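You operate a simulated robot arm through the tools that you are given. There is no shell and no other tool. Be economical: measure what you need, move in short steps, check, and stop when the job is done.

Carry out the task below with a simulated robot arm. There is one attempt and no reset: what you move stays moved.

TASK
Switch ventilator three on and set its rate to 16.
Fine: shut the switch cover; the other settings stay; it runs on its battery.
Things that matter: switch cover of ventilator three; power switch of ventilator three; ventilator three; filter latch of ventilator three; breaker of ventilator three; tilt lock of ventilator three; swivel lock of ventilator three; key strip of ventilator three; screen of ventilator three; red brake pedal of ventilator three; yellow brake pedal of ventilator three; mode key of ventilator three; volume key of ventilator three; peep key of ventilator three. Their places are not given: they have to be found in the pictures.

The check looks at the end state, three seconds after you hand in, the way a careful person would. Anything else that was tipped, shoved, dropped, spilled or broken makes it a failure. A push-on lid holds only when it is set on centred and level and pressed home; a screw cap is set on level and turned clockwise until tight.

THE ROBOT
A 7-joint arm with a two-finger parallel gripper, fixed in place. Base frame: the origin is at the foot of the arm, x ahead of it, y to its left, z up. Units: m, rad, N and s.
With the tool pointing down near the work surface it reaches from about 0.22 to 0.42 m from the base axis. Its first joint turns from -1.152 to 1.152 rad. Payload 2.4 kg.
The TCP is the grasp point between the finger pads, 0.03 m short of the fingertips. In the tool frame z runs along the fingers and y along their closing line. Largest opening 0.094 m; finger width 0.028, thickness 0.01; the body of the gripper, 0.05 by 0.096 m, starts 0.055 m behind the TCP.
Orientation is that of the tool frame in the base frame, as a unit quaternion [w, x, y, z]. With the fingers straight down and closing along the base's y, the tool's x points along the base's -x, its y along +y and its z along -z.

THE INTERFACE
- The arm moves only by the tool send_rows. Its argument "deltas" is a list of rows, each an object (a shift or turn left out is 0, a gripper value left out holds the last) with "delta_rot": the turn, a rotation vector about the base's x, y, z in rad, a list of three; "linear": the shift along the base's x, y, z in m, a list of three; "hand": the finger opening in m, from 0 to 0.094. In form: [{"delta_rot": [ax, ay, az], "linear": [dx, dy, dz], "hand": hand}, ...]. A call has 1 to 20 rows; each row shifts and turns the commanded pose from where the row before left it. Each row takes 0.2 s and may step no farther than 0.05 m and 0.15 rad from the row before; otherwise, or with a gripper value out of range, the whole call is refused. A pose out of reach is approached as far as the arm can. The call stops where the force on the tool passes 50 N (or 10 N more than at its start, if that is more) or the arm is blocked; 0.2 s more then pass. Each finger travels about 0.153 m/s and halts on what it meets, pressing with about 25 N; the grip force reading is that of the motor and also rises with nothing between the fingers. The clock runs only during rows and for 0.2 s after the last one: add rows that do not move to give the fingers time. The reply holds the time, the measured pose of the TCP, the force on the tool along the base axes, the opening and the grip force, in the units named above and with some noise, and new pictures: "pictures" is both (left out), scene, wrist or none.
- Cameras (640 x 400 px; columns grow to the right, rows downward): "scene" is fixed at [0.0532, 0.5018, 1.4489]; the picture's right is [-0.52, -0.85, 0.00], its down [-0.45, 0.28, -0.85] and it looks along [0.72, -0.44, -0.53] (base axes); focal length 293 px, centre (320, 200). "wrist" rides on the gripper at [0.076, 0.014, -0.102] in the tool frame; the picture's right is [-0.18, 0.98, 0.00], its down [-0.75, -0.14, -0.64] and it looks along [-0.63, -0.12, 0.77] (tool axes); focal length 243 px, centre (320, 200).
- pixel_to_xyz(camera, pixels): there is no depth. For up to 12 entries [column, row, z] of the newest picture of that camera ("zoom" is the newest enlarged one), the place [x, y] in the base frame at which the ray of that pixel passes the height z, good to about 0.002 m, but the place of the scene camera against the robot may be out by one fixed shift of up to 0.012 m in any direction. It takes no simulated time.
- inspect(camera, box): a new picture of the part [left, top, right, bottom] of that camera's present view, enlarged. It takes no simulated time.
- hand_in(): hands the job in; it is judged then, once.

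Go step by step. Measure first, check grasps and placings, and put right what went wrong. The budget is 80 turns and 200 pictures, counting those below and the enlarged ones. Unless the task says otherwise, let go and move clear before handing in, and close with one line.

The tools are called as name(argument=value, ...) on one line, values as JSON. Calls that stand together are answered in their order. send_rows: Moves the arm, as the interface text tells. Its arguments: {"type":"object","properties":{"deltas":{"type":"array"},"pictures":{"type":"string","enum":["both","scene","wrist","none"]}},"required":["deltas"]} The other tools are called the same way: pixel_to_xyz (camera, pixels) gives the place at which the rays of pixels pass given heights; inspect (camera, box) takes an enlarged picture of a part of a camera's view; hand_in () hands the job in.

At the start:

```text
t: 0.0
position: [0.3748, -0.027, 1.2877]
tool_rot: [-0.001, 0.0, 1.0, 0.0]
wrist_force: [0.0, 1.0, -0.2]
gripper_width: 0.0938
grasp_force: 0.2
```

scene: 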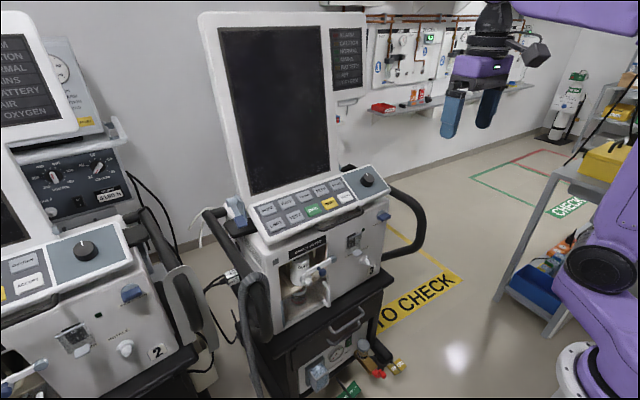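
wrist: 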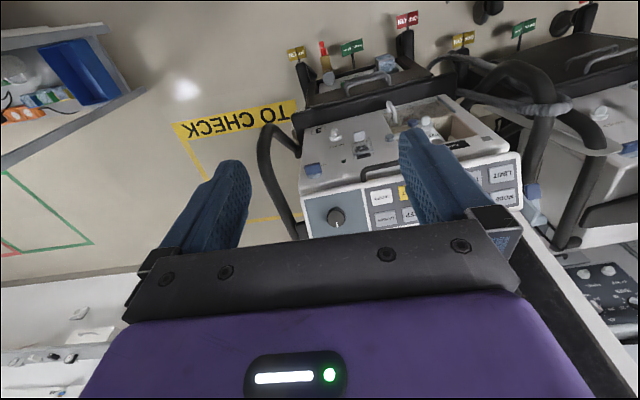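

The scene shows a ventilator in the middle (about 300,200) with a key strip, knob and a front panel; another marked 2 stands at left. I'll enlarge the views to identify ventilator three and its parts.

inspect(camera="scene", box=[220, 150, 420, 275])

inspect(camera="scene", box=[220, 250, 420, 400])

inspect(camera="wrist", box=[280, 60, 540, 240])

inspect(camera="scene", box=[0, 200, 220, 400])

```text
3.20 times, centred on (320, 212) of scene
```

zoom: 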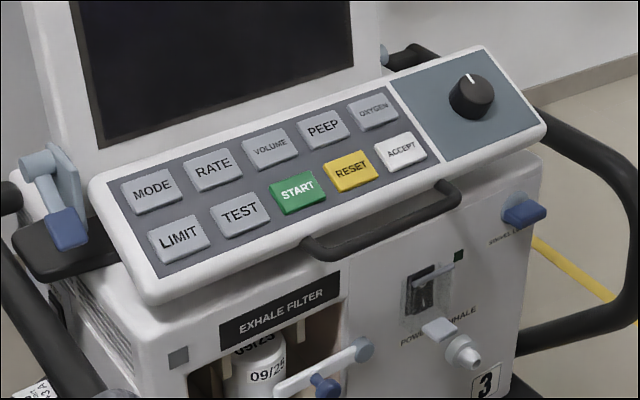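

```text
2.67 times, centred on (320, 325) of scene
```

zoom: 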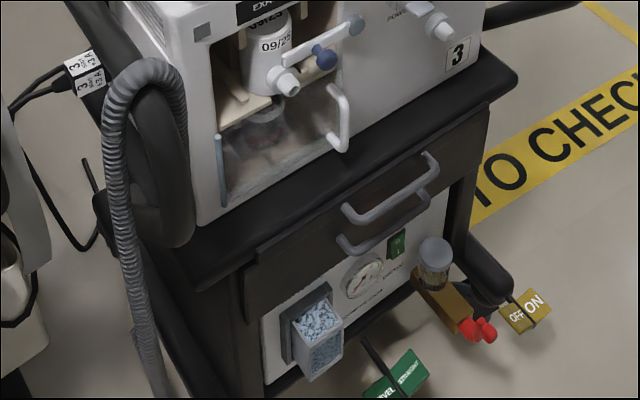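

```text
2.22 times, centred on (410, 150) of wrist
```

zoom: 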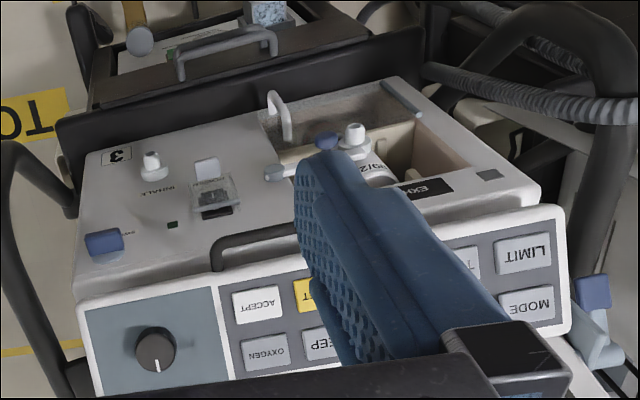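

```text
2.00 times, centred on (110, 300) of scene
```

zoom: 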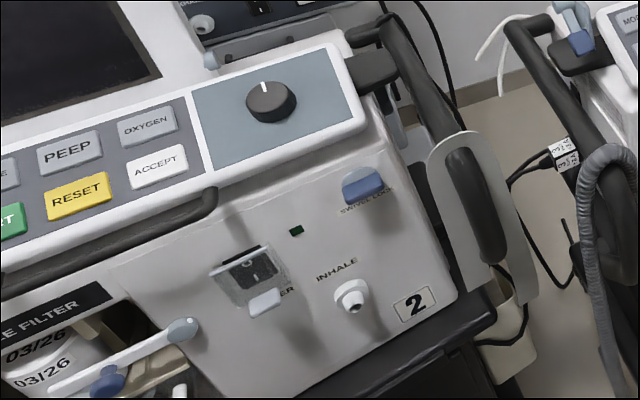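

Triangulating both views puts the knob near (0.668,-0.045,1.00), the MODE key near (0.667,0.289,1.01) and the covered power switch near (0.61,0.04,0.83). I'll check the pedals, breaker, screen lamps and latch more closely before moving.

inspect(camera="wrist", box=[270, 0, 430, 100])

inspect(camera="scene", box=[310, 330, 420, 400])

inspect(camera="scene", box=[320, 20, 380, 100])

inspect(camera="scene", box=[280, 220, 400, 295])

```text
4.00 times, centred on (350, 50) of wrist
```

zoom: 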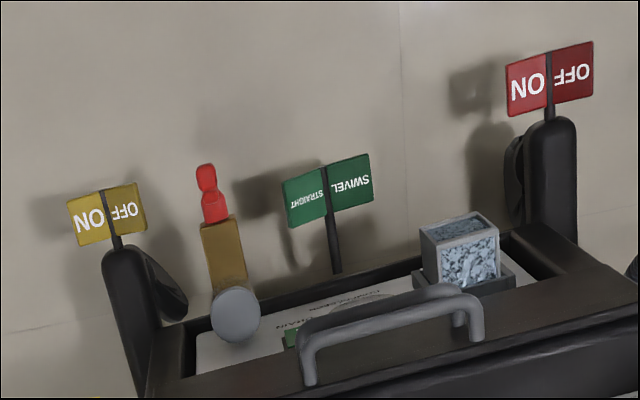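

```text
5.71 times, centred on (365, 365) of scene
```

zoom: 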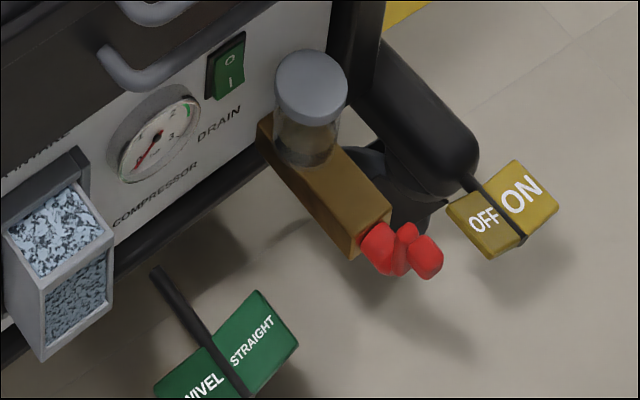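

```text
5.00 times, centred on (350, 60) of scene
```

zoom: 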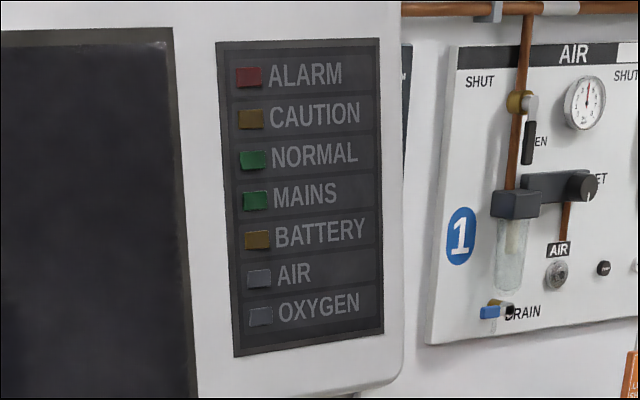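

```text
5.33 times, centred on (340, 258) of scene
```

zoom: 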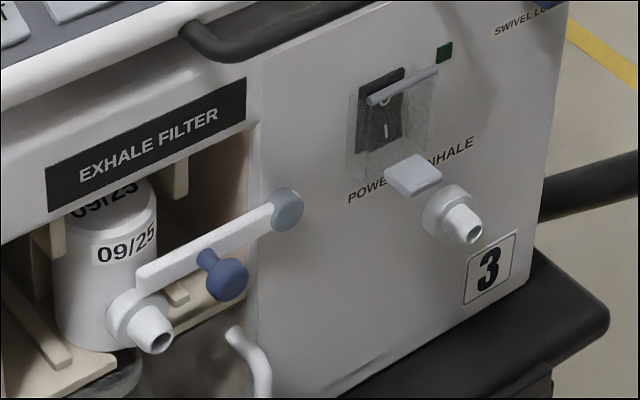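

The switch cover is a clear flap hinged at its top with a grey tab at the bottom (zoom 412,175); the rocker's I is the lower half. All the lamps look unlit. I'll swing the tool forward, close the fingers and lower, staying well back.

send_rows(deltas=[{"delta_rot": [0, -0.1428, 0], "linear": [0, 0.006, -0.02], "hand": 0.0}, {"delta_rot": [0, -0.1428, 0], "linear": [0, 0.006, -0.02]}, {"delta_rot": [0, -0.1428, 0], "linear": [0, 0.006, -0.02]}, {"delta_rot": [0, -0.1428, 0], "linear": [0, 0.006, -0.02]}, {"delta_rot": [0, -0.1428, 0], "linear": [0, 0.006, -0.02]}, {"delta_rot": [0, -0.1428, 0], "linear": [0, 0.006, -0.02]}, {"delta_rot": [0, -0.1428, 0], "linear": [0, 0.006, -0.02]}, {"delta_rot": [0, -0.1428, 0], "linear": [0, 0.006, -0.02]}, {"delta_rot": [0, -0.1428, 0], "linear": [0, 0.006, -0.02]}, {"delta_rot": [0, -0.1428, 0], "linear": [0, 0.006, -0.02]}, {"delta_rot": [0, -0.1428, 0], "linear": [0, 0.006, -0.02]}])

```text
t: 2.4
position: [0.3956, 0.0402, 1.0874]
tool_rot: [0.679, 0.017, 0.733, -0.026]
wrist_force: [-0.6, -0.1, -0.5]
gripper_width: 0.0001
grasp_force: 24.7
out of reach, approached as far as the arm can: row 6, 7, 8, 9, 10, 11
```

scene: 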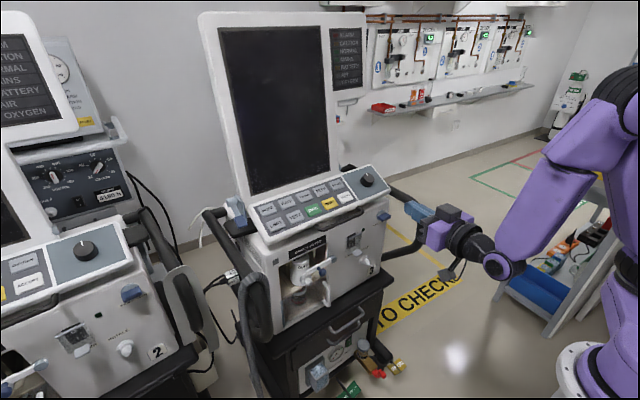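
wrist: 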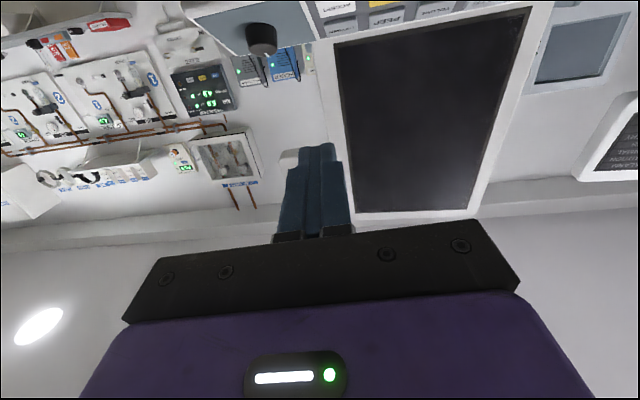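

The arm could not fold fully that close in, so the tool is about 4° short of level. I'll go down and slightly forward, in front of the switch panel but clear of it.

send_rows(deltas=[{"linear": [0.01, 0, -0.045]}, {"linear": [0.01, 0, -0.045]}, {"linear": [0.01, 0, -0.045]}, {"linear": [0.01, 0, -0.045]}, {"linear": [0.01, 0, -0.045]}, {}])

```text
t: 3.8
position: [0.5014, 0.109, 0.9345]
tool_rot: [0.679, 0.018, 0.734, -0.03]
wrist_force: [-0.4, 0.1, 0.0]
gripper_width: 0.0002
grasp_force: 24.4
out of reach, approached as far as the arm can: row 1, 2, 3, 4, 5
```

scene: 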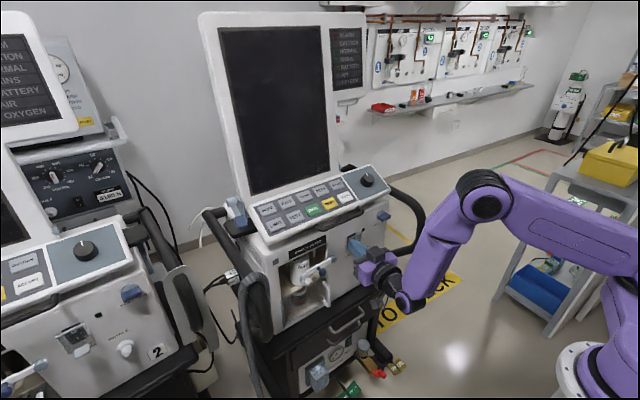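
wrist: 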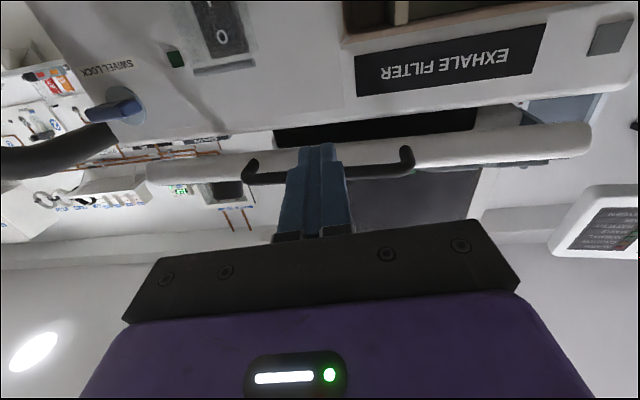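

The commanded pose had run out of the folded range; the arm sits at (0.50, 0.11, 0.93). I'll move the command forward to x≈0.53, y≈0.04, z≈0.80, which should be within reach and still clear of the panel.

send_rows(deltas=[{"linear": [0.035, 0, -0.01]}, {"linear": [0.035, 0, -0.01]}, {"linear": [0.03, 0, -0.02]}, {}, {}])

```text
t: 4.5
position: [0.5781, 0.1106, 0.9088]
tool_rot: [0.685, 0.02, 0.727, -0.03]
wrist_force: [-32.7, -6.4, 15.2]
gripper_width: 0.0002
grasp_force: 25.2
stopped in row 3: the force on the tool passed its limit (the readings are from after the stop); the commanded pose is now the measured one
```

scene: 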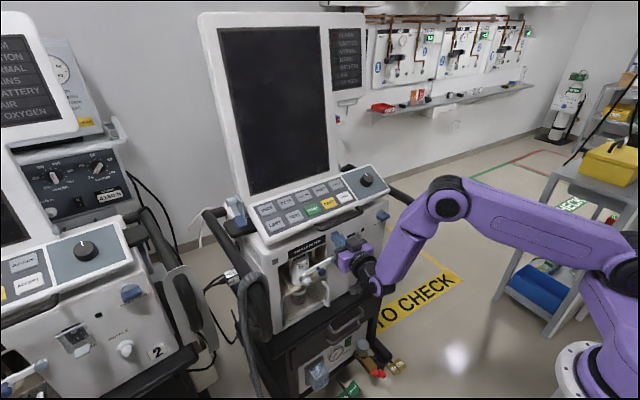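
wrist: 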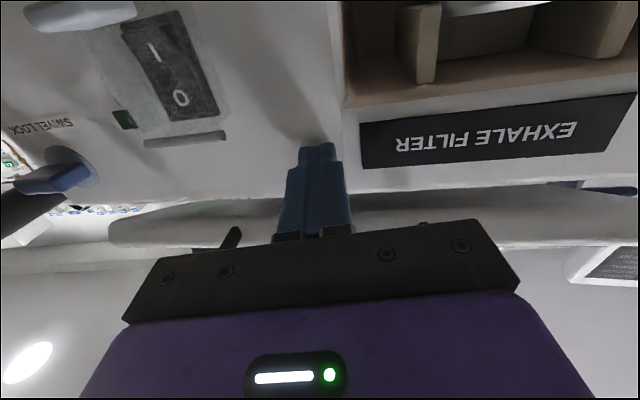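

The fingertips touched the panel at about x=0.608, z=0.91 with ~35 N; the command is now reset to the measured pose. I'll back straight off and then lower a little, and see how well the arm follows.

send_rows(deltas=[{"linear": [-0.02, 0, -0.002]}, {"linear": [-0.02, 0, -0.015]}, {"linear": [0, 0, -0.03]}, {}])

inspect(camera="scene", box=[280, 160, 440, 310])

```text
t: 5.5
position: [0.5396, 0.1109, 0.8591]
tool_rot: [0.684, 0.018, 0.729, -0.028]
wrist_force: [0.5, -0.1, 0.2]
gripper_width: 0.0
grasp_force: 24.7
```

scene: 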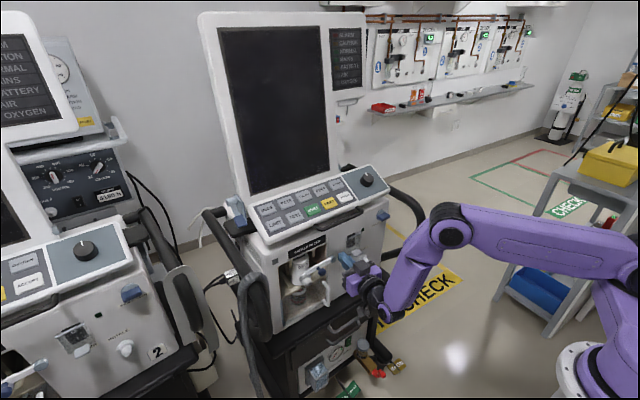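
wrist: 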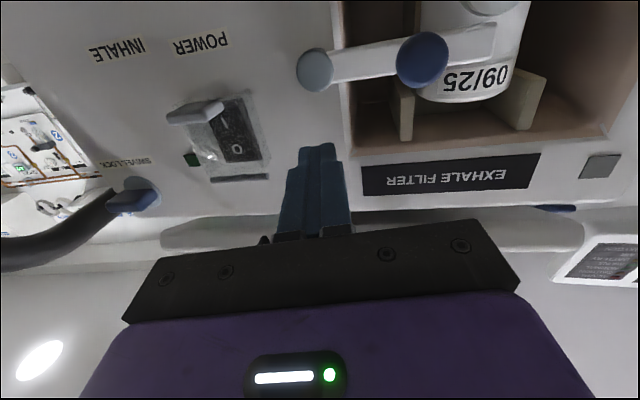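

```text
2.67 times, centred on (360, 235) of scene
```

zoom: 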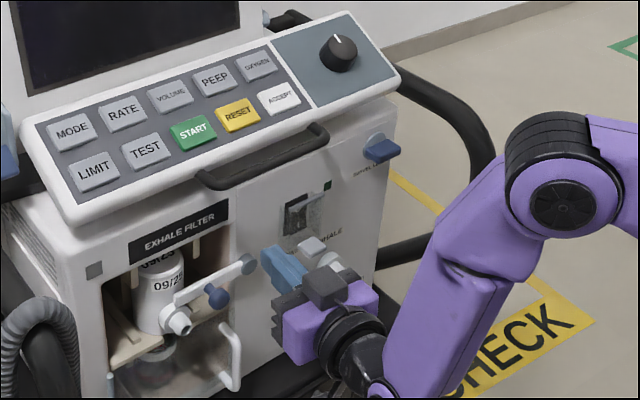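

The arm follows again and nothing on the panel has changed. I'll measure the tab (195,112), rocker O (237,150) and hinge bar (240,178) from this close view.

pixel_to_xyz(camera="wrist", pixels=[[195, 112, 0.8], [195, 112, 0.83], [195, 112, 0.86], [237, 148, 0.83], [237, 148, 0.86], [237, 148, 0.89], [240, 178, 0.85], [240, 178, 0.88], [240, 178, 0.91], [317, 70, 0.8], [317, 70, 0.84]])

inspect(camera="wrist", box=[140, 70, 300, 200])

```text
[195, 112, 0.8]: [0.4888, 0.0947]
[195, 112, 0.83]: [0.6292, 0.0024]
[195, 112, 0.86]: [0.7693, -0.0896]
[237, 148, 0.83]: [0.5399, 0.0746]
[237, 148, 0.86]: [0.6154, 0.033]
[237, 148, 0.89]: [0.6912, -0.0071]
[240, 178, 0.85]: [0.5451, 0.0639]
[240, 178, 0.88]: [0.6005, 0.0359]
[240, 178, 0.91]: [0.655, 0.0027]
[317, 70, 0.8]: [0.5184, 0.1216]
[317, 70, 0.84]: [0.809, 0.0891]
```

```text
3.08 times, centred on (220, 135) of wrist
```

zoom: 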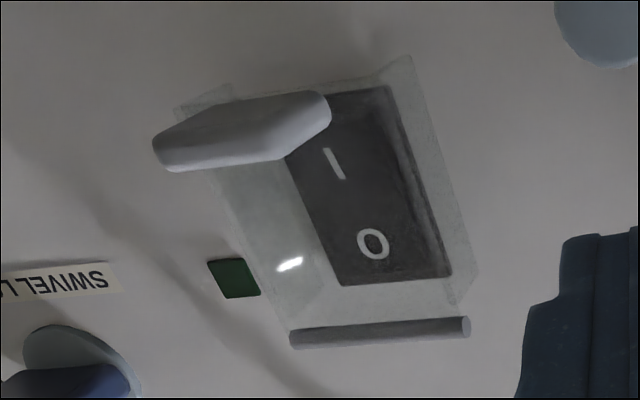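

The cover's hinge rod sits near (0.605, 0.033, 0.882), and the tab projects around (0.57, 0.033, 0.82). I'll back off slightly, go below the tab and across to y=0.033.

send_rows(deltas=[{"linear": [-0.015, 0, -0.03]}, {"linear": [0, 0, -0.04]}, {"linear": [0, -0.04, 0]}, {"linear": [0, -0.038, 0]}, {}])

inspect(camera="scene", box=[320, 210, 420, 290])

```text
t: 6.8
position: [0.5568, 0.06, 0.7828]
tool_rot: [0.684, 0.018, 0.729, -0.034]
wrist_force: [-0.6, -0.3, 0.0]
gripper_width: 0.0001
grasp_force: 25.2
out of reach, approached as far as the arm can: row 3, 4
```

scene: 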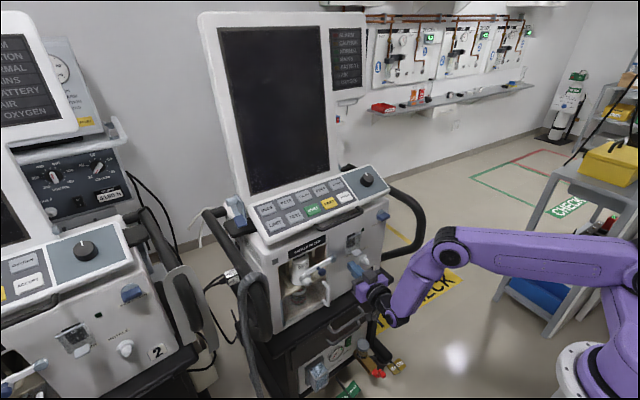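
wrist: 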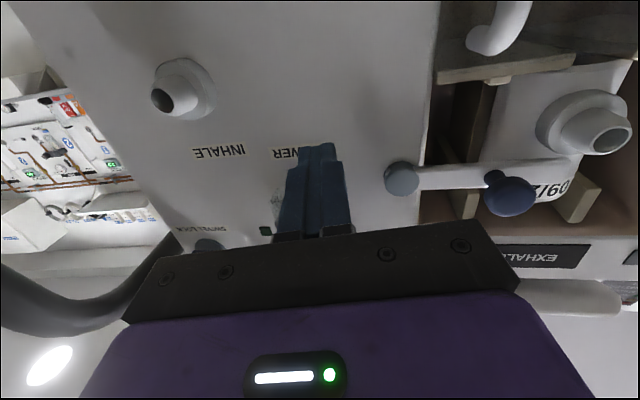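

```text
5.00 times, centred on (370, 250) of scene
```

zoom: 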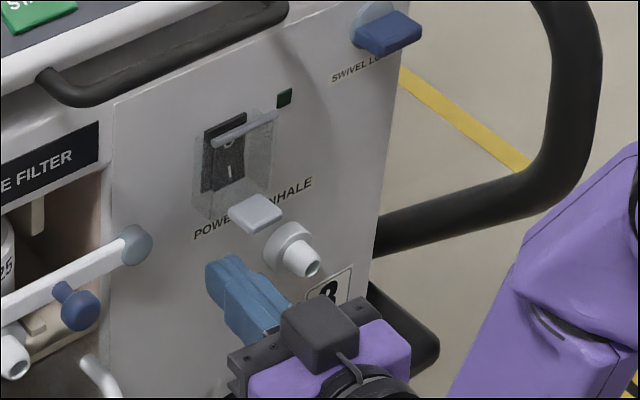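

The arm is limited to about 0.56 m radius at this height with a level tool, so y stopped at 0.06. Moving the command out to x≈0.558 should bring it back within reach with the tip under the tab.

send_rows(deltas=[{"linear": [0.02, 0, 0]}, {"linear": [0.015, 0, 0]}, {}])

inspect(camera="scene", box=[320, 210, 420, 290])

```text
t: 7.3
position: [0.5826, 0.0625, 0.7822]
tool_rot: [0.685, 0.016, 0.727, -0.031]
wrist_force: [-22.9, -3.2, 12.7]
gripper_width: 0.0
grasp_force: 24.6
stopped in row 2: the force on the tool passed its limit (the readings are from after the stop); the commanded pose is now the measured one
```

scene: 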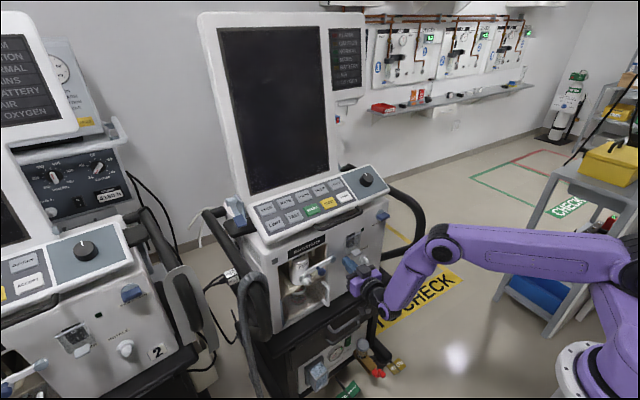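
wrist: 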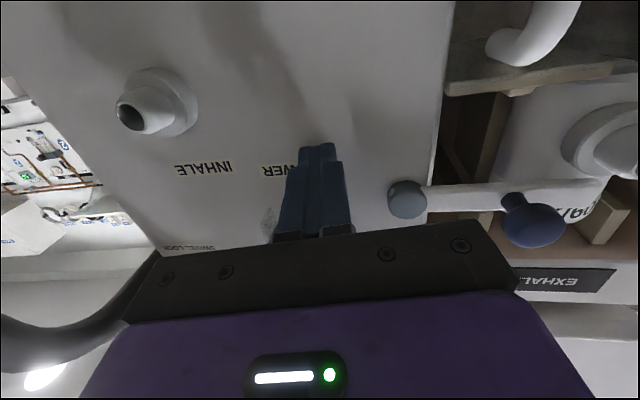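

```text
5.00 times, centred on (370, 250) of scene
```

zoom: 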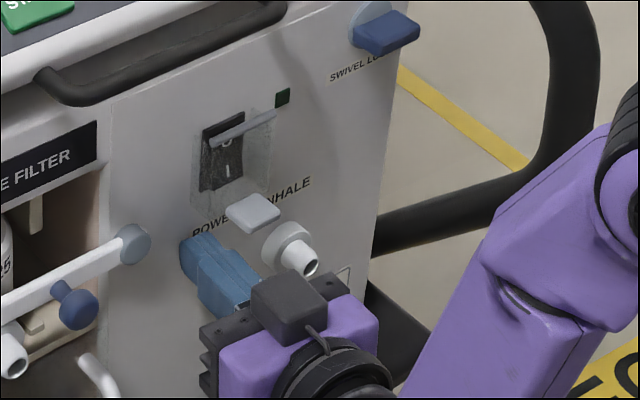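

The tip touched the panel lightly at x≈0.613; increments evidently count from where the arm actually is. I'll back off, pitch the tool slightly down (which eases the reach limit), then shift to y=0.033.

send_rows(deltas=[{"linear": [-0.02, 0, 0]}, {"linear": [-0.005, 0, 0.0], "delta_rot": [0, 0.14, 0]}, {"linear": [0, -0.015, 0]}, {"linear": [0, -0.015, 0]}, {}])

inspect(camera="scene", box=[320, 210, 420, 290])

```text
t: 8.6
position: [0.5694, 0.0385, 0.7788]
tool_rot: [0.632, 0.015, 0.774, -0.035]
wrist_force: [-0.6, -0.7, -0.9]
gripper_width: 0.0
grasp_force: 25.5
out of reach, approached as far as the arm can: row 4
```

scene: 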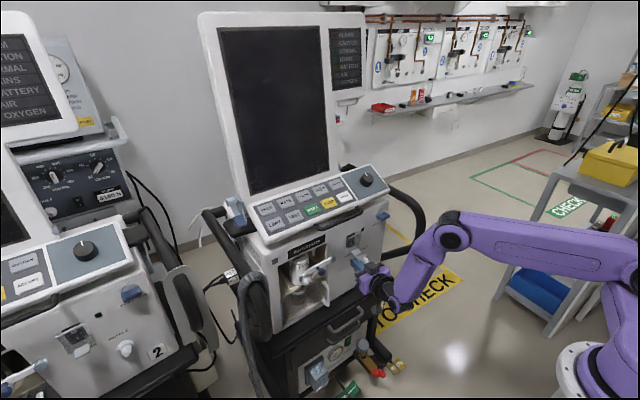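
wrist: 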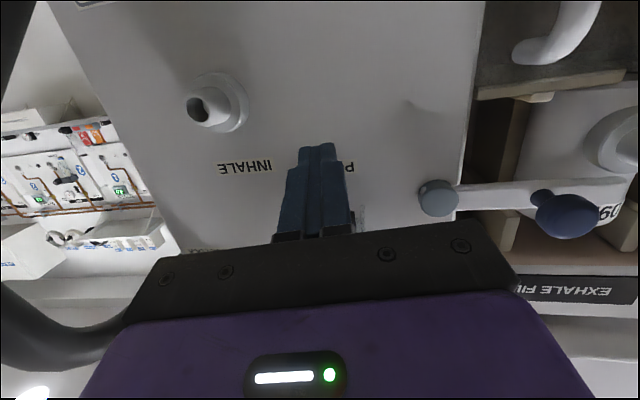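

```text
5.00 times, centred on (370, 250) of scene
```

zoom: 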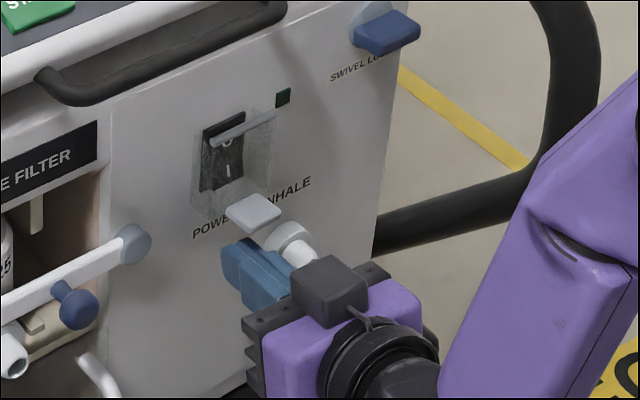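

The arm is limited by elbow folding, so a bit more pitch and a higher wrist will help. Plan: pinch the tab between the fingers (they close along the hinge direction, so it can pivot in the grip). I'll back off, pitch down further, open to 0.07 and look at the tab between the fingers.

send_rows(deltas=[{"delta_rot": [0, 0.14, 0], "linear": [-0.01, 0, 0.0], "hand": 0.07}, {"delta_rot": [0, 0.14, 0], "linear": [-0.015, 0, 0.01]}, {"linear": [-0.015, 0, 0.02]}, {"linear": [-0.01, 0, 0.02]}, {}])

inspect(camera="wrist", box=[200, 50, 440, 200])

```text
t: 9.8
position: [0.5239, 0.0415, 0.8311]
tool_rot: [0.516, 0.011, 0.856, -0.038]
wrist_force: [-0.5, -0.7, 0.9]
gripper_width: 0.0699
grasp_force: 0.0
out of reach, approached as far as the arm can: row 4
```

scene: 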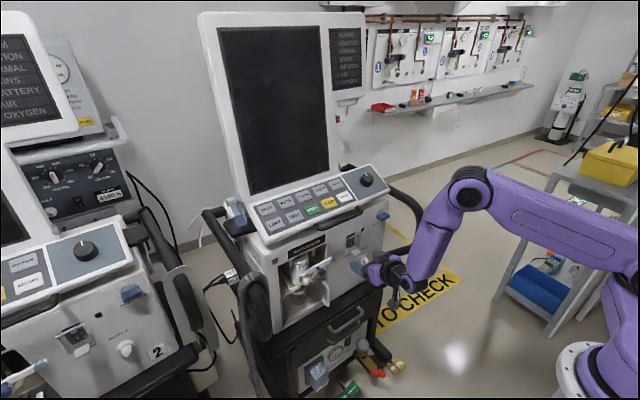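
wrist: 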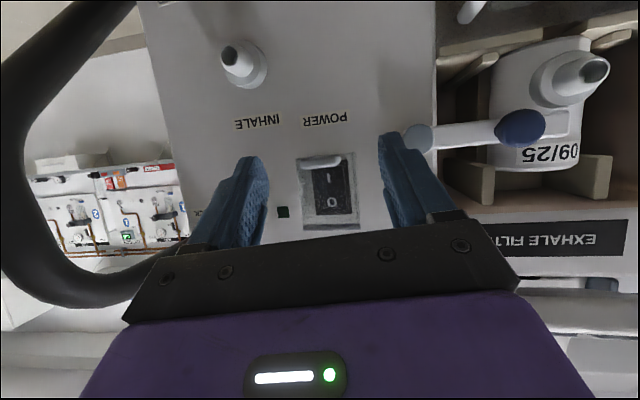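

```text
2.67 times, centred on (320, 125) of wrist
```

zoom: 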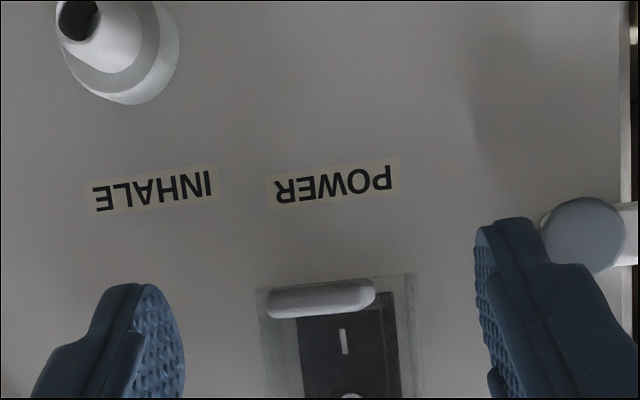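

Now the tab (320,161) lies right between the open fingers. I'll convert the tab, rocker and panel points.

pixel_to_xyz(camera="wrist", pixels=[[320, 162, 0.81], [320, 162, 0.82], [320, 162, 0.83], [301, 163, 0.82], [340, 159, 0.82], [329, 176, 0.83], [329, 176, 0.84], [330, 200, 0.86], [330, 200, 0.87], [302, 228, 0.88], [324, 120, 0.79], [324, 120, 0.8]])

inspect(camera="wrist", box=[270, 130, 370, 240])

inspect(camera="scene", box=[320, 210, 420, 290])

```text
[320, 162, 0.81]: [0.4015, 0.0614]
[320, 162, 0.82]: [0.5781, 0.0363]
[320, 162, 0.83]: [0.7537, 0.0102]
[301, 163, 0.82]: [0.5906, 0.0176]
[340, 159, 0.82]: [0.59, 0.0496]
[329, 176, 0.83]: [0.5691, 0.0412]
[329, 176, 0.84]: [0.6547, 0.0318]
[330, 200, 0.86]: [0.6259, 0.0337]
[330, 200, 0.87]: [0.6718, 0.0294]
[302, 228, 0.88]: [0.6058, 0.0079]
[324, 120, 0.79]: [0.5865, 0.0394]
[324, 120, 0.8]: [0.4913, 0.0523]
```

```text
3.64 times, centred on (320, 185) of wrist
```

zoom: 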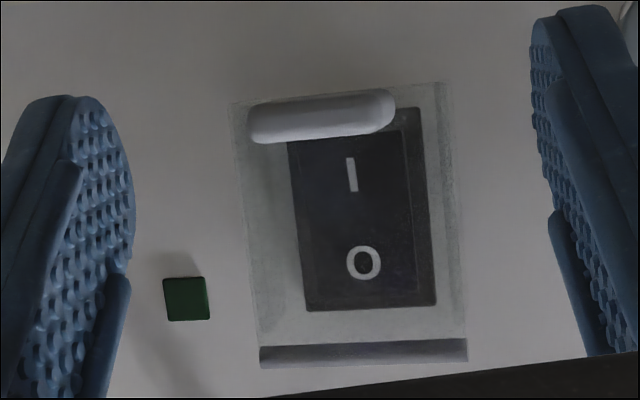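

```text
5.00 times, centred on (370, 250) of scene
```

zoom: 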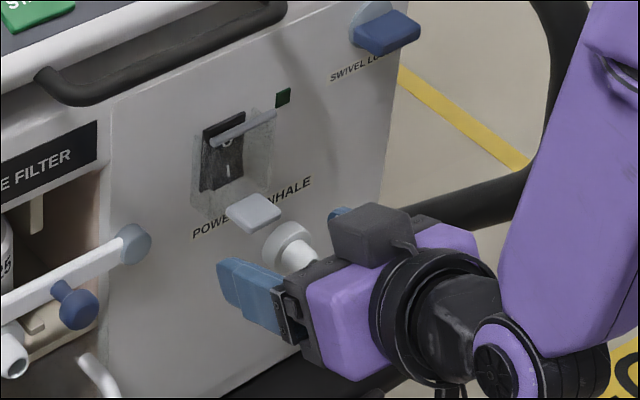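

The tab centre is near (0.575–0.59, 0.036, 0.82), about 0.033 wide, and the cover box is about 0.05 wide. I'll advance so the pads overlap the tab without reaching the cover box, and check before closing.

send_rows(deltas=[{"linear": [0.015, -0.0055, 0], "hand": 0.065}, {"linear": [0.013, 0, -0.003]}, {}])

inspect(camera="wrist", box=[240, 110, 400, 240])

inspect(camera="scene", box=[320, 210, 400, 260])

```text
t: 10.6
position: [0.5514, 0.036, 0.8284]
tool_rot: [0.517, 0.01, 0.855, -0.033]
wrist_force: [0.6, 0.3, 0.2]
gripper_width: 0.0649
grasp_force: 0.1
```

scene: 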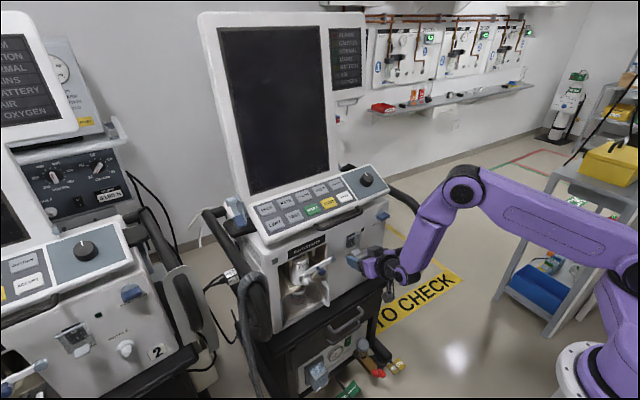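
wrist: 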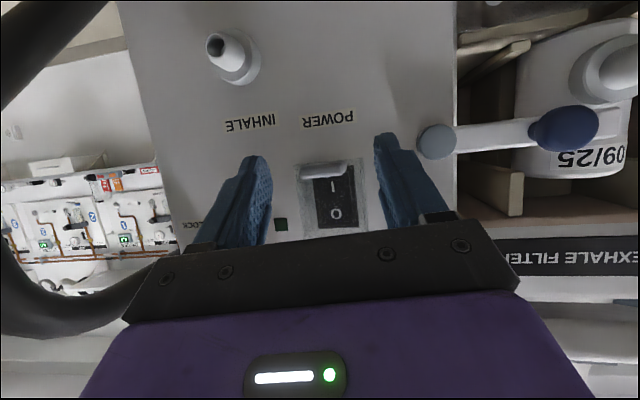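

```text
3.08 times, centred on (320, 175) of wrist
```

zoom: 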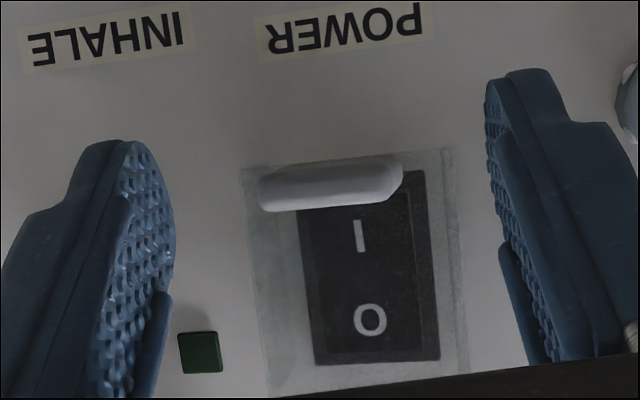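

```text
8.00 times, centred on (360, 235) of scene
```

zoom: 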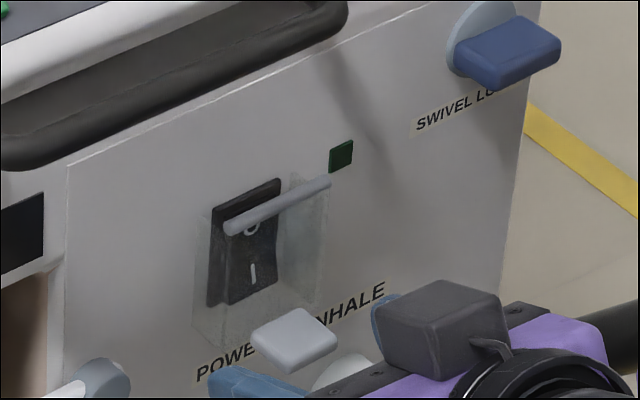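

Tab zoom centre (330,184) is close to midway between the pads. I'll check its depth by parallax with this new view.

pixel_to_xyz(camera="wrist", pixels=[[323.2, 170, 0.815], [323.2, 170, 0.82], [323.2, 170, 0.825], [302.5, 171, 0.82], [344, 168, 0.82], [257, 165, 0.82], [380, 150, 0.82]])

```text
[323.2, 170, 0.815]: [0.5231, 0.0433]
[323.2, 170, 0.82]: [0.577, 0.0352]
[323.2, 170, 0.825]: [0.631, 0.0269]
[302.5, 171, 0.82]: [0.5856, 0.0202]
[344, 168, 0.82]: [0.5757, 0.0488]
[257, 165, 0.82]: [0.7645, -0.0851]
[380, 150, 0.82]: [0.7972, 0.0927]
```

Both views agree: the tab's outer face is at (0.577, 0.0355, 0.820). I'll advance 6 mm more and close on it, then check the opening.

send_rows(deltas=[{"linear": [0.006, 0, -0.001]}, {"hand": 0.045}, {"hand": 0.028}, {}])

inspect(camera="wrist", box=[240, 110, 400, 240])

inspect(camera="scene", box=[320, 210, 400, 260])

```text
t: 11.6
position: [0.5556, 0.0362, 0.8264]
tool_rot: [0.517, 0.009, 0.855, -0.033]
wrist_force: [1.6, 0.8, -0.1]
gripper_width: 0.0297
grasp_force: 24.9
```

scene: 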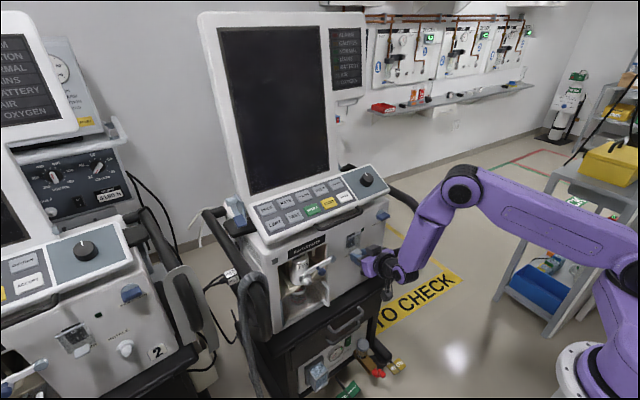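
wrist: 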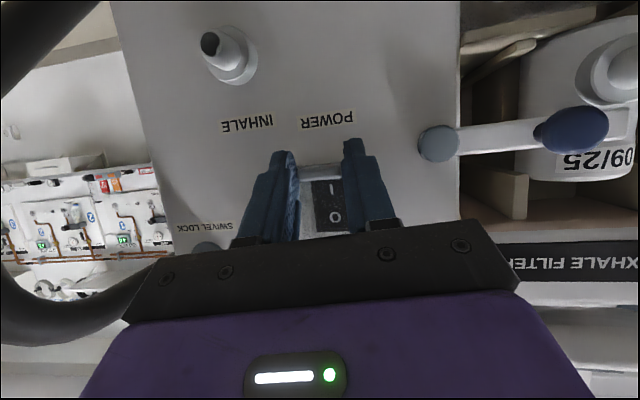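

```text
3.08 times, centred on (320, 175) of wrist
```

zoom: 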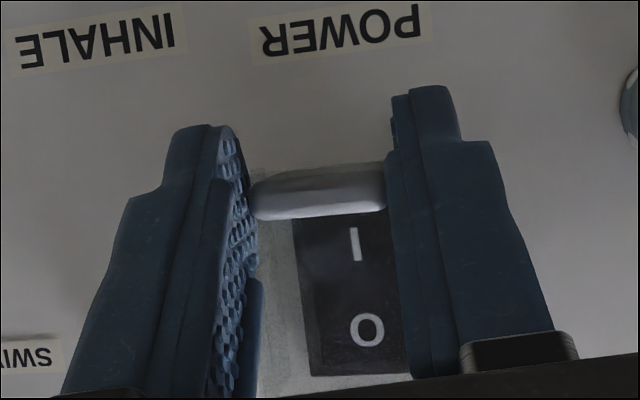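

```text
8.00 times, centred on (360, 235) of scene
```

zoom: 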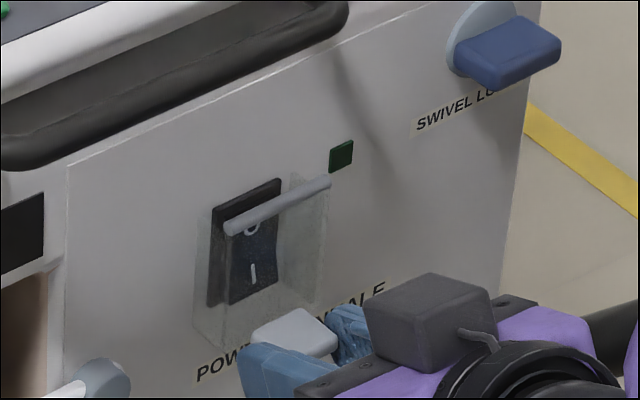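

The grip holds at 0.0297 m, the width of the tab. The hinge works out near (0.595, 0.879), so I'll follow the opening arc of radius ~0.059, starting with the first 45°.

send_rows(deltas=[{"linear": [-0.0067, 0, 0.0036], "delta_rot": [0, 0.025, 0]}, {"linear": [-0.0067, 0, 0.0036], "delta_rot": [0, 0.025, 0]}, {"linear": [-0.0058, 0, 0.0053], "delta_rot": [0, 0.025, 0]}, {"linear": [-0.0058, 0, 0.0053], "delta_rot": [0, 0.025, 0]}, {}])

inspect(camera="scene", box=[320, 210, 400, 260])

```text
t: 12.8
position: [0.5314, 0.0349, 0.8447]
tool_rot: [0.475, 0.01, 0.879, -0.035]
wrist_force: [0.8, -1.9, 1.2]
gripper_width: 0.029
grasp_force: 0.7
```

scene: 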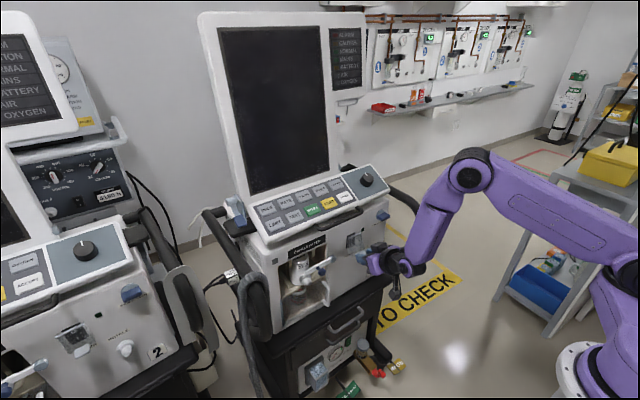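
wrist: 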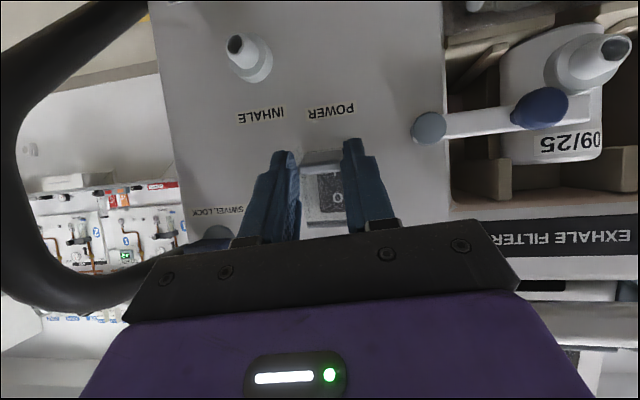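

```text
8.00 times, centred on (360, 235) of scene
```

zoom: 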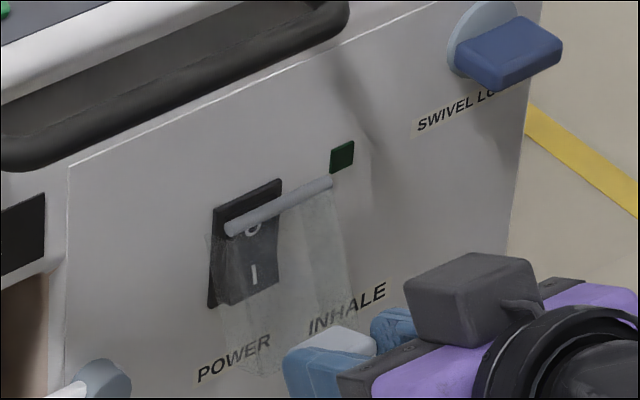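

The cover is lifting with the grip; the grip force is low since the set opening is nearly reached, so I'll squeeze more and continue the arc.

send_rows(deltas=[{"hand": 0.02}, {"linear": [-0.0044, 0, 0.0067], "delta_rot": [0, 0.025, 0]}, {"linear": [-0.0044, 0, 0.0067], "delta_rot": [0, 0.025, 0]}, {"linear": [-0.0026, 0, 0.0077], "delta_rot": [0, 0.025, 0]}, {"linear": [-0.0026, 0, 0.0077], "delta_rot": [0, 0.025, 0]}, {"linear": [-0.0006, 0, 0.0083], "delta_rot": [0, 0.025, 0]}, {"linear": [-0.0006, 0, 0.0083], "delta_rot": [0, 0.025, 0]}, {}])

inspect(camera="scene", box=[320, 200, 400, 250])

inspect(camera="wrist", box=[240, 110, 400, 240])

```text
t: 14.6
position: [0.5182, 0.0341, 0.8908]
tool_rot: [0.409, 0.008, 0.912, -0.035]
wrist_force: [2.3, -11.8, -1.5]
gripper_width: 0.0276
grasp_force: 25.0
```

scene: 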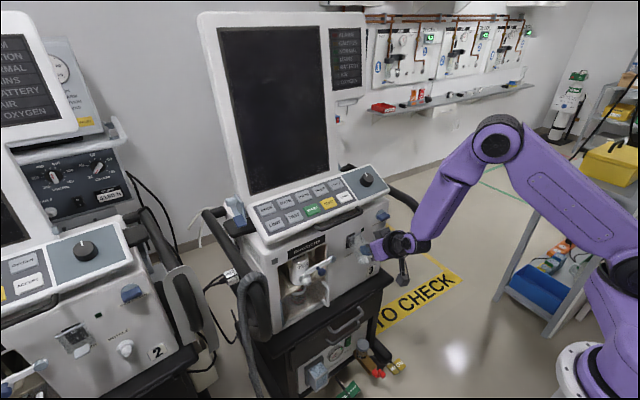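
wrist: 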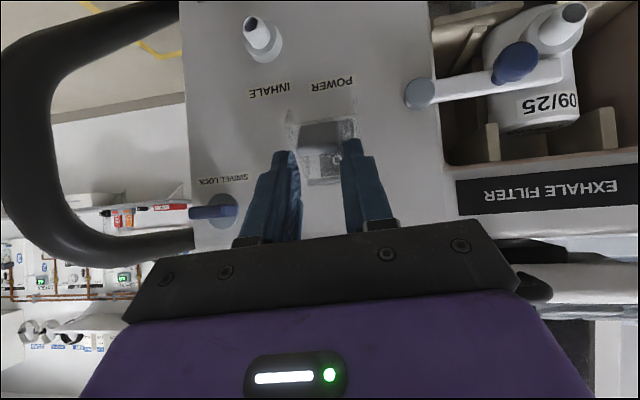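

```text
8.00 times, centred on (360, 225) of scene
```

zoom: 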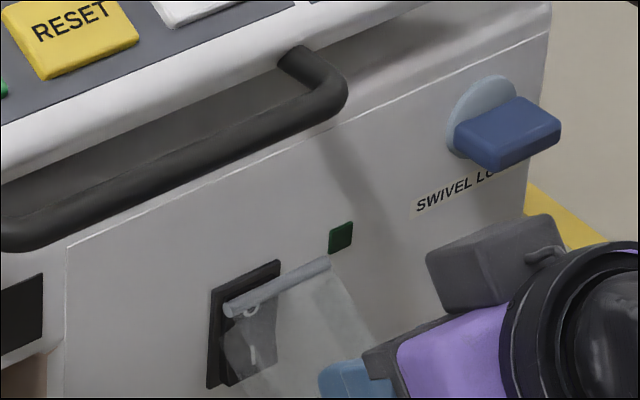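

```text
3.08 times, centred on (320, 175) of wrist
```

zoom: 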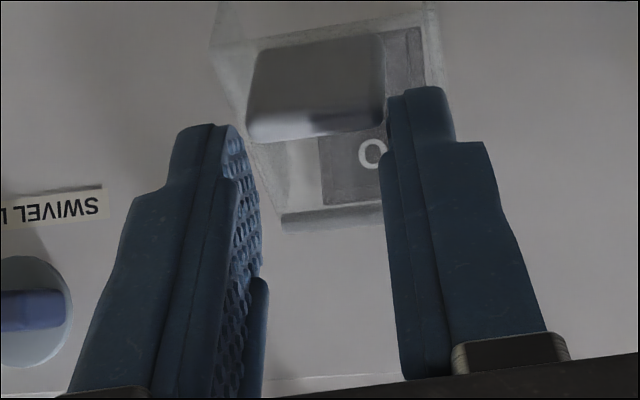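

The cover is about 70° open, but the tab (zoom 315,85) has slid toward the fingertips. I'll continue the arc a little to see whether it still follows, nudging toward the tab.

send_rows(deltas=[{"hand": 0.038}, {"linear": [0.006, 0.001, -0.009]}, {"hand": 0.015}, {}])

inspect(camera="scene", box=[320, 200, 400, 250])

inspect(camera="wrist", box=[240, 110, 400, 240])

```text
t: 15.6
position: [0.5217, 0.0365, 0.8812]
tool_rot: [0.408, 0.009, 0.912, -0.036]
wrist_force: [-2.9, -15.5, 4.6]
gripper_width: 0.0285
grasp_force: 24.7
```

scene: 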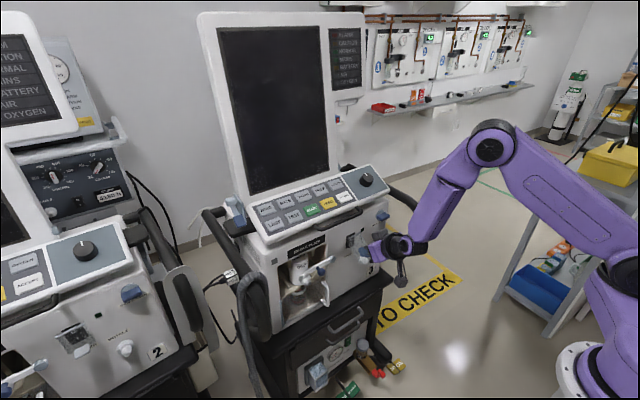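
wrist: 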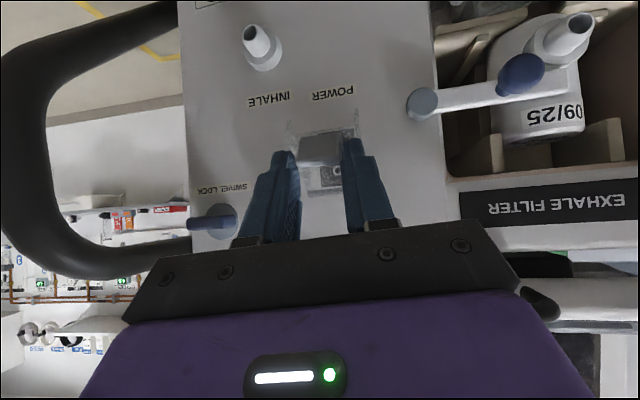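

```text
8.00 times, centred on (360, 225) of scene
```

zoom: 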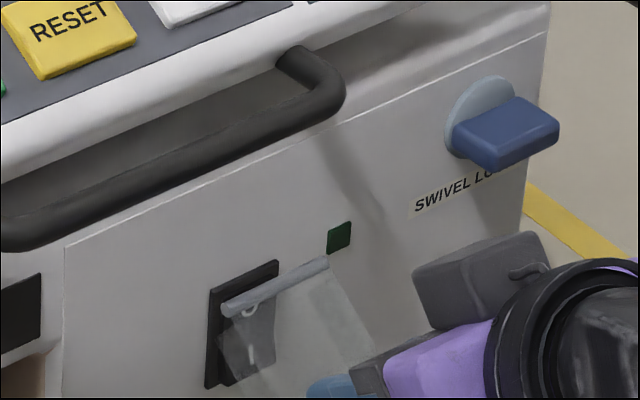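

```text
3.08 times, centred on (320, 175) of wrist
```

zoom: 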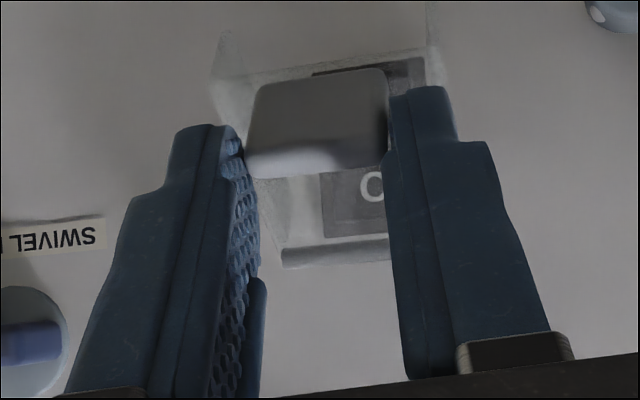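

The cover stayed up while I regripped, so its hinge holds by friction, and the tab is now deeper in the grip. I'll relieve the side force slightly and continue the arc up past horizontal.

send_rows(deltas=[{"linear": [-0.0016, -0.002, 0.0072]}, {"linear": [-0.0016, 0, 0.0072]}, {"linear": [0.0003, 0, 0.0073]}, {"linear": [0.0004, 0, 0.0073]}, {"linear": [0.002, 0, 0.007]}, {"linear": [0.0023, 0, 0.007]}, {}])

inspect(camera="scene", box=[320, 200, 400, 250])

inspect(camera="wrist", box=[240, 110, 400, 240])

```text
t: 17.1
position: [0.5232, 0.0358, 0.9229]
tool_rot: [0.406, 0.005, 0.913, -0.034]
wrist_force: [-8.5, -2.4, -7.8]
gripper_width: 0.0281
grasp_force: 24.8
```

scene: 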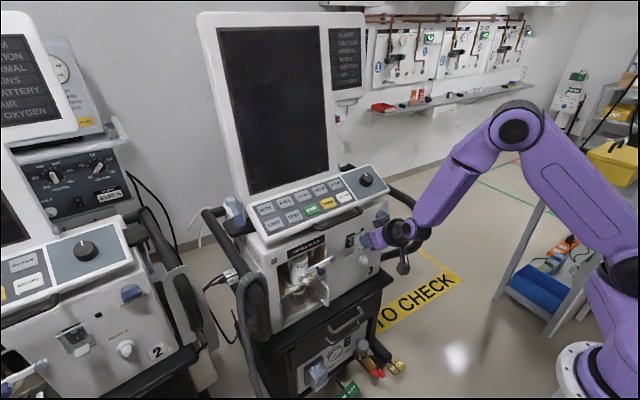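
wrist: 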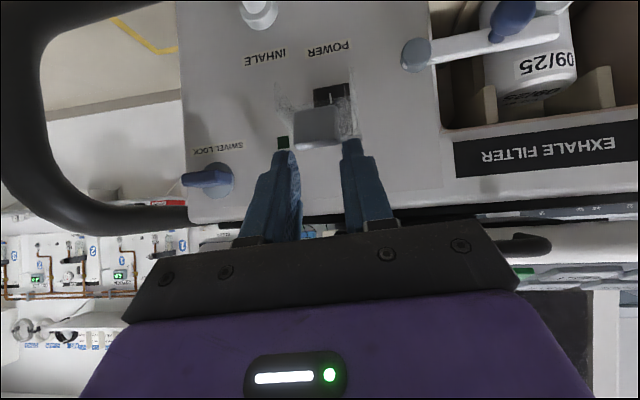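

```text
8.00 times, centred on (360, 225) of scene
```

zoom: 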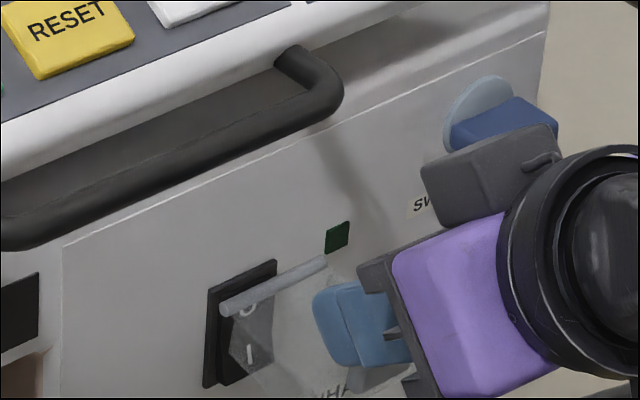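

```text
3.08 times, centred on (320, 175) of wrist
```

zoom: 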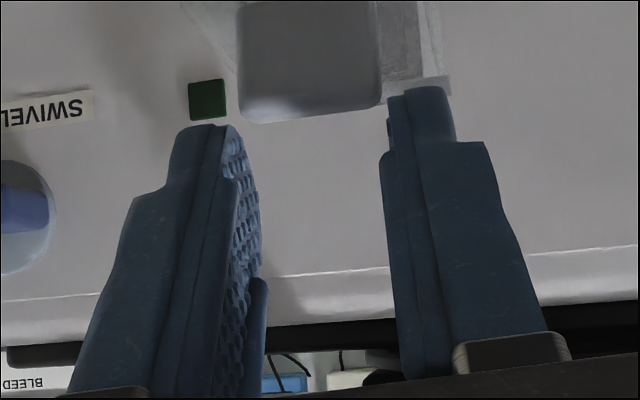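

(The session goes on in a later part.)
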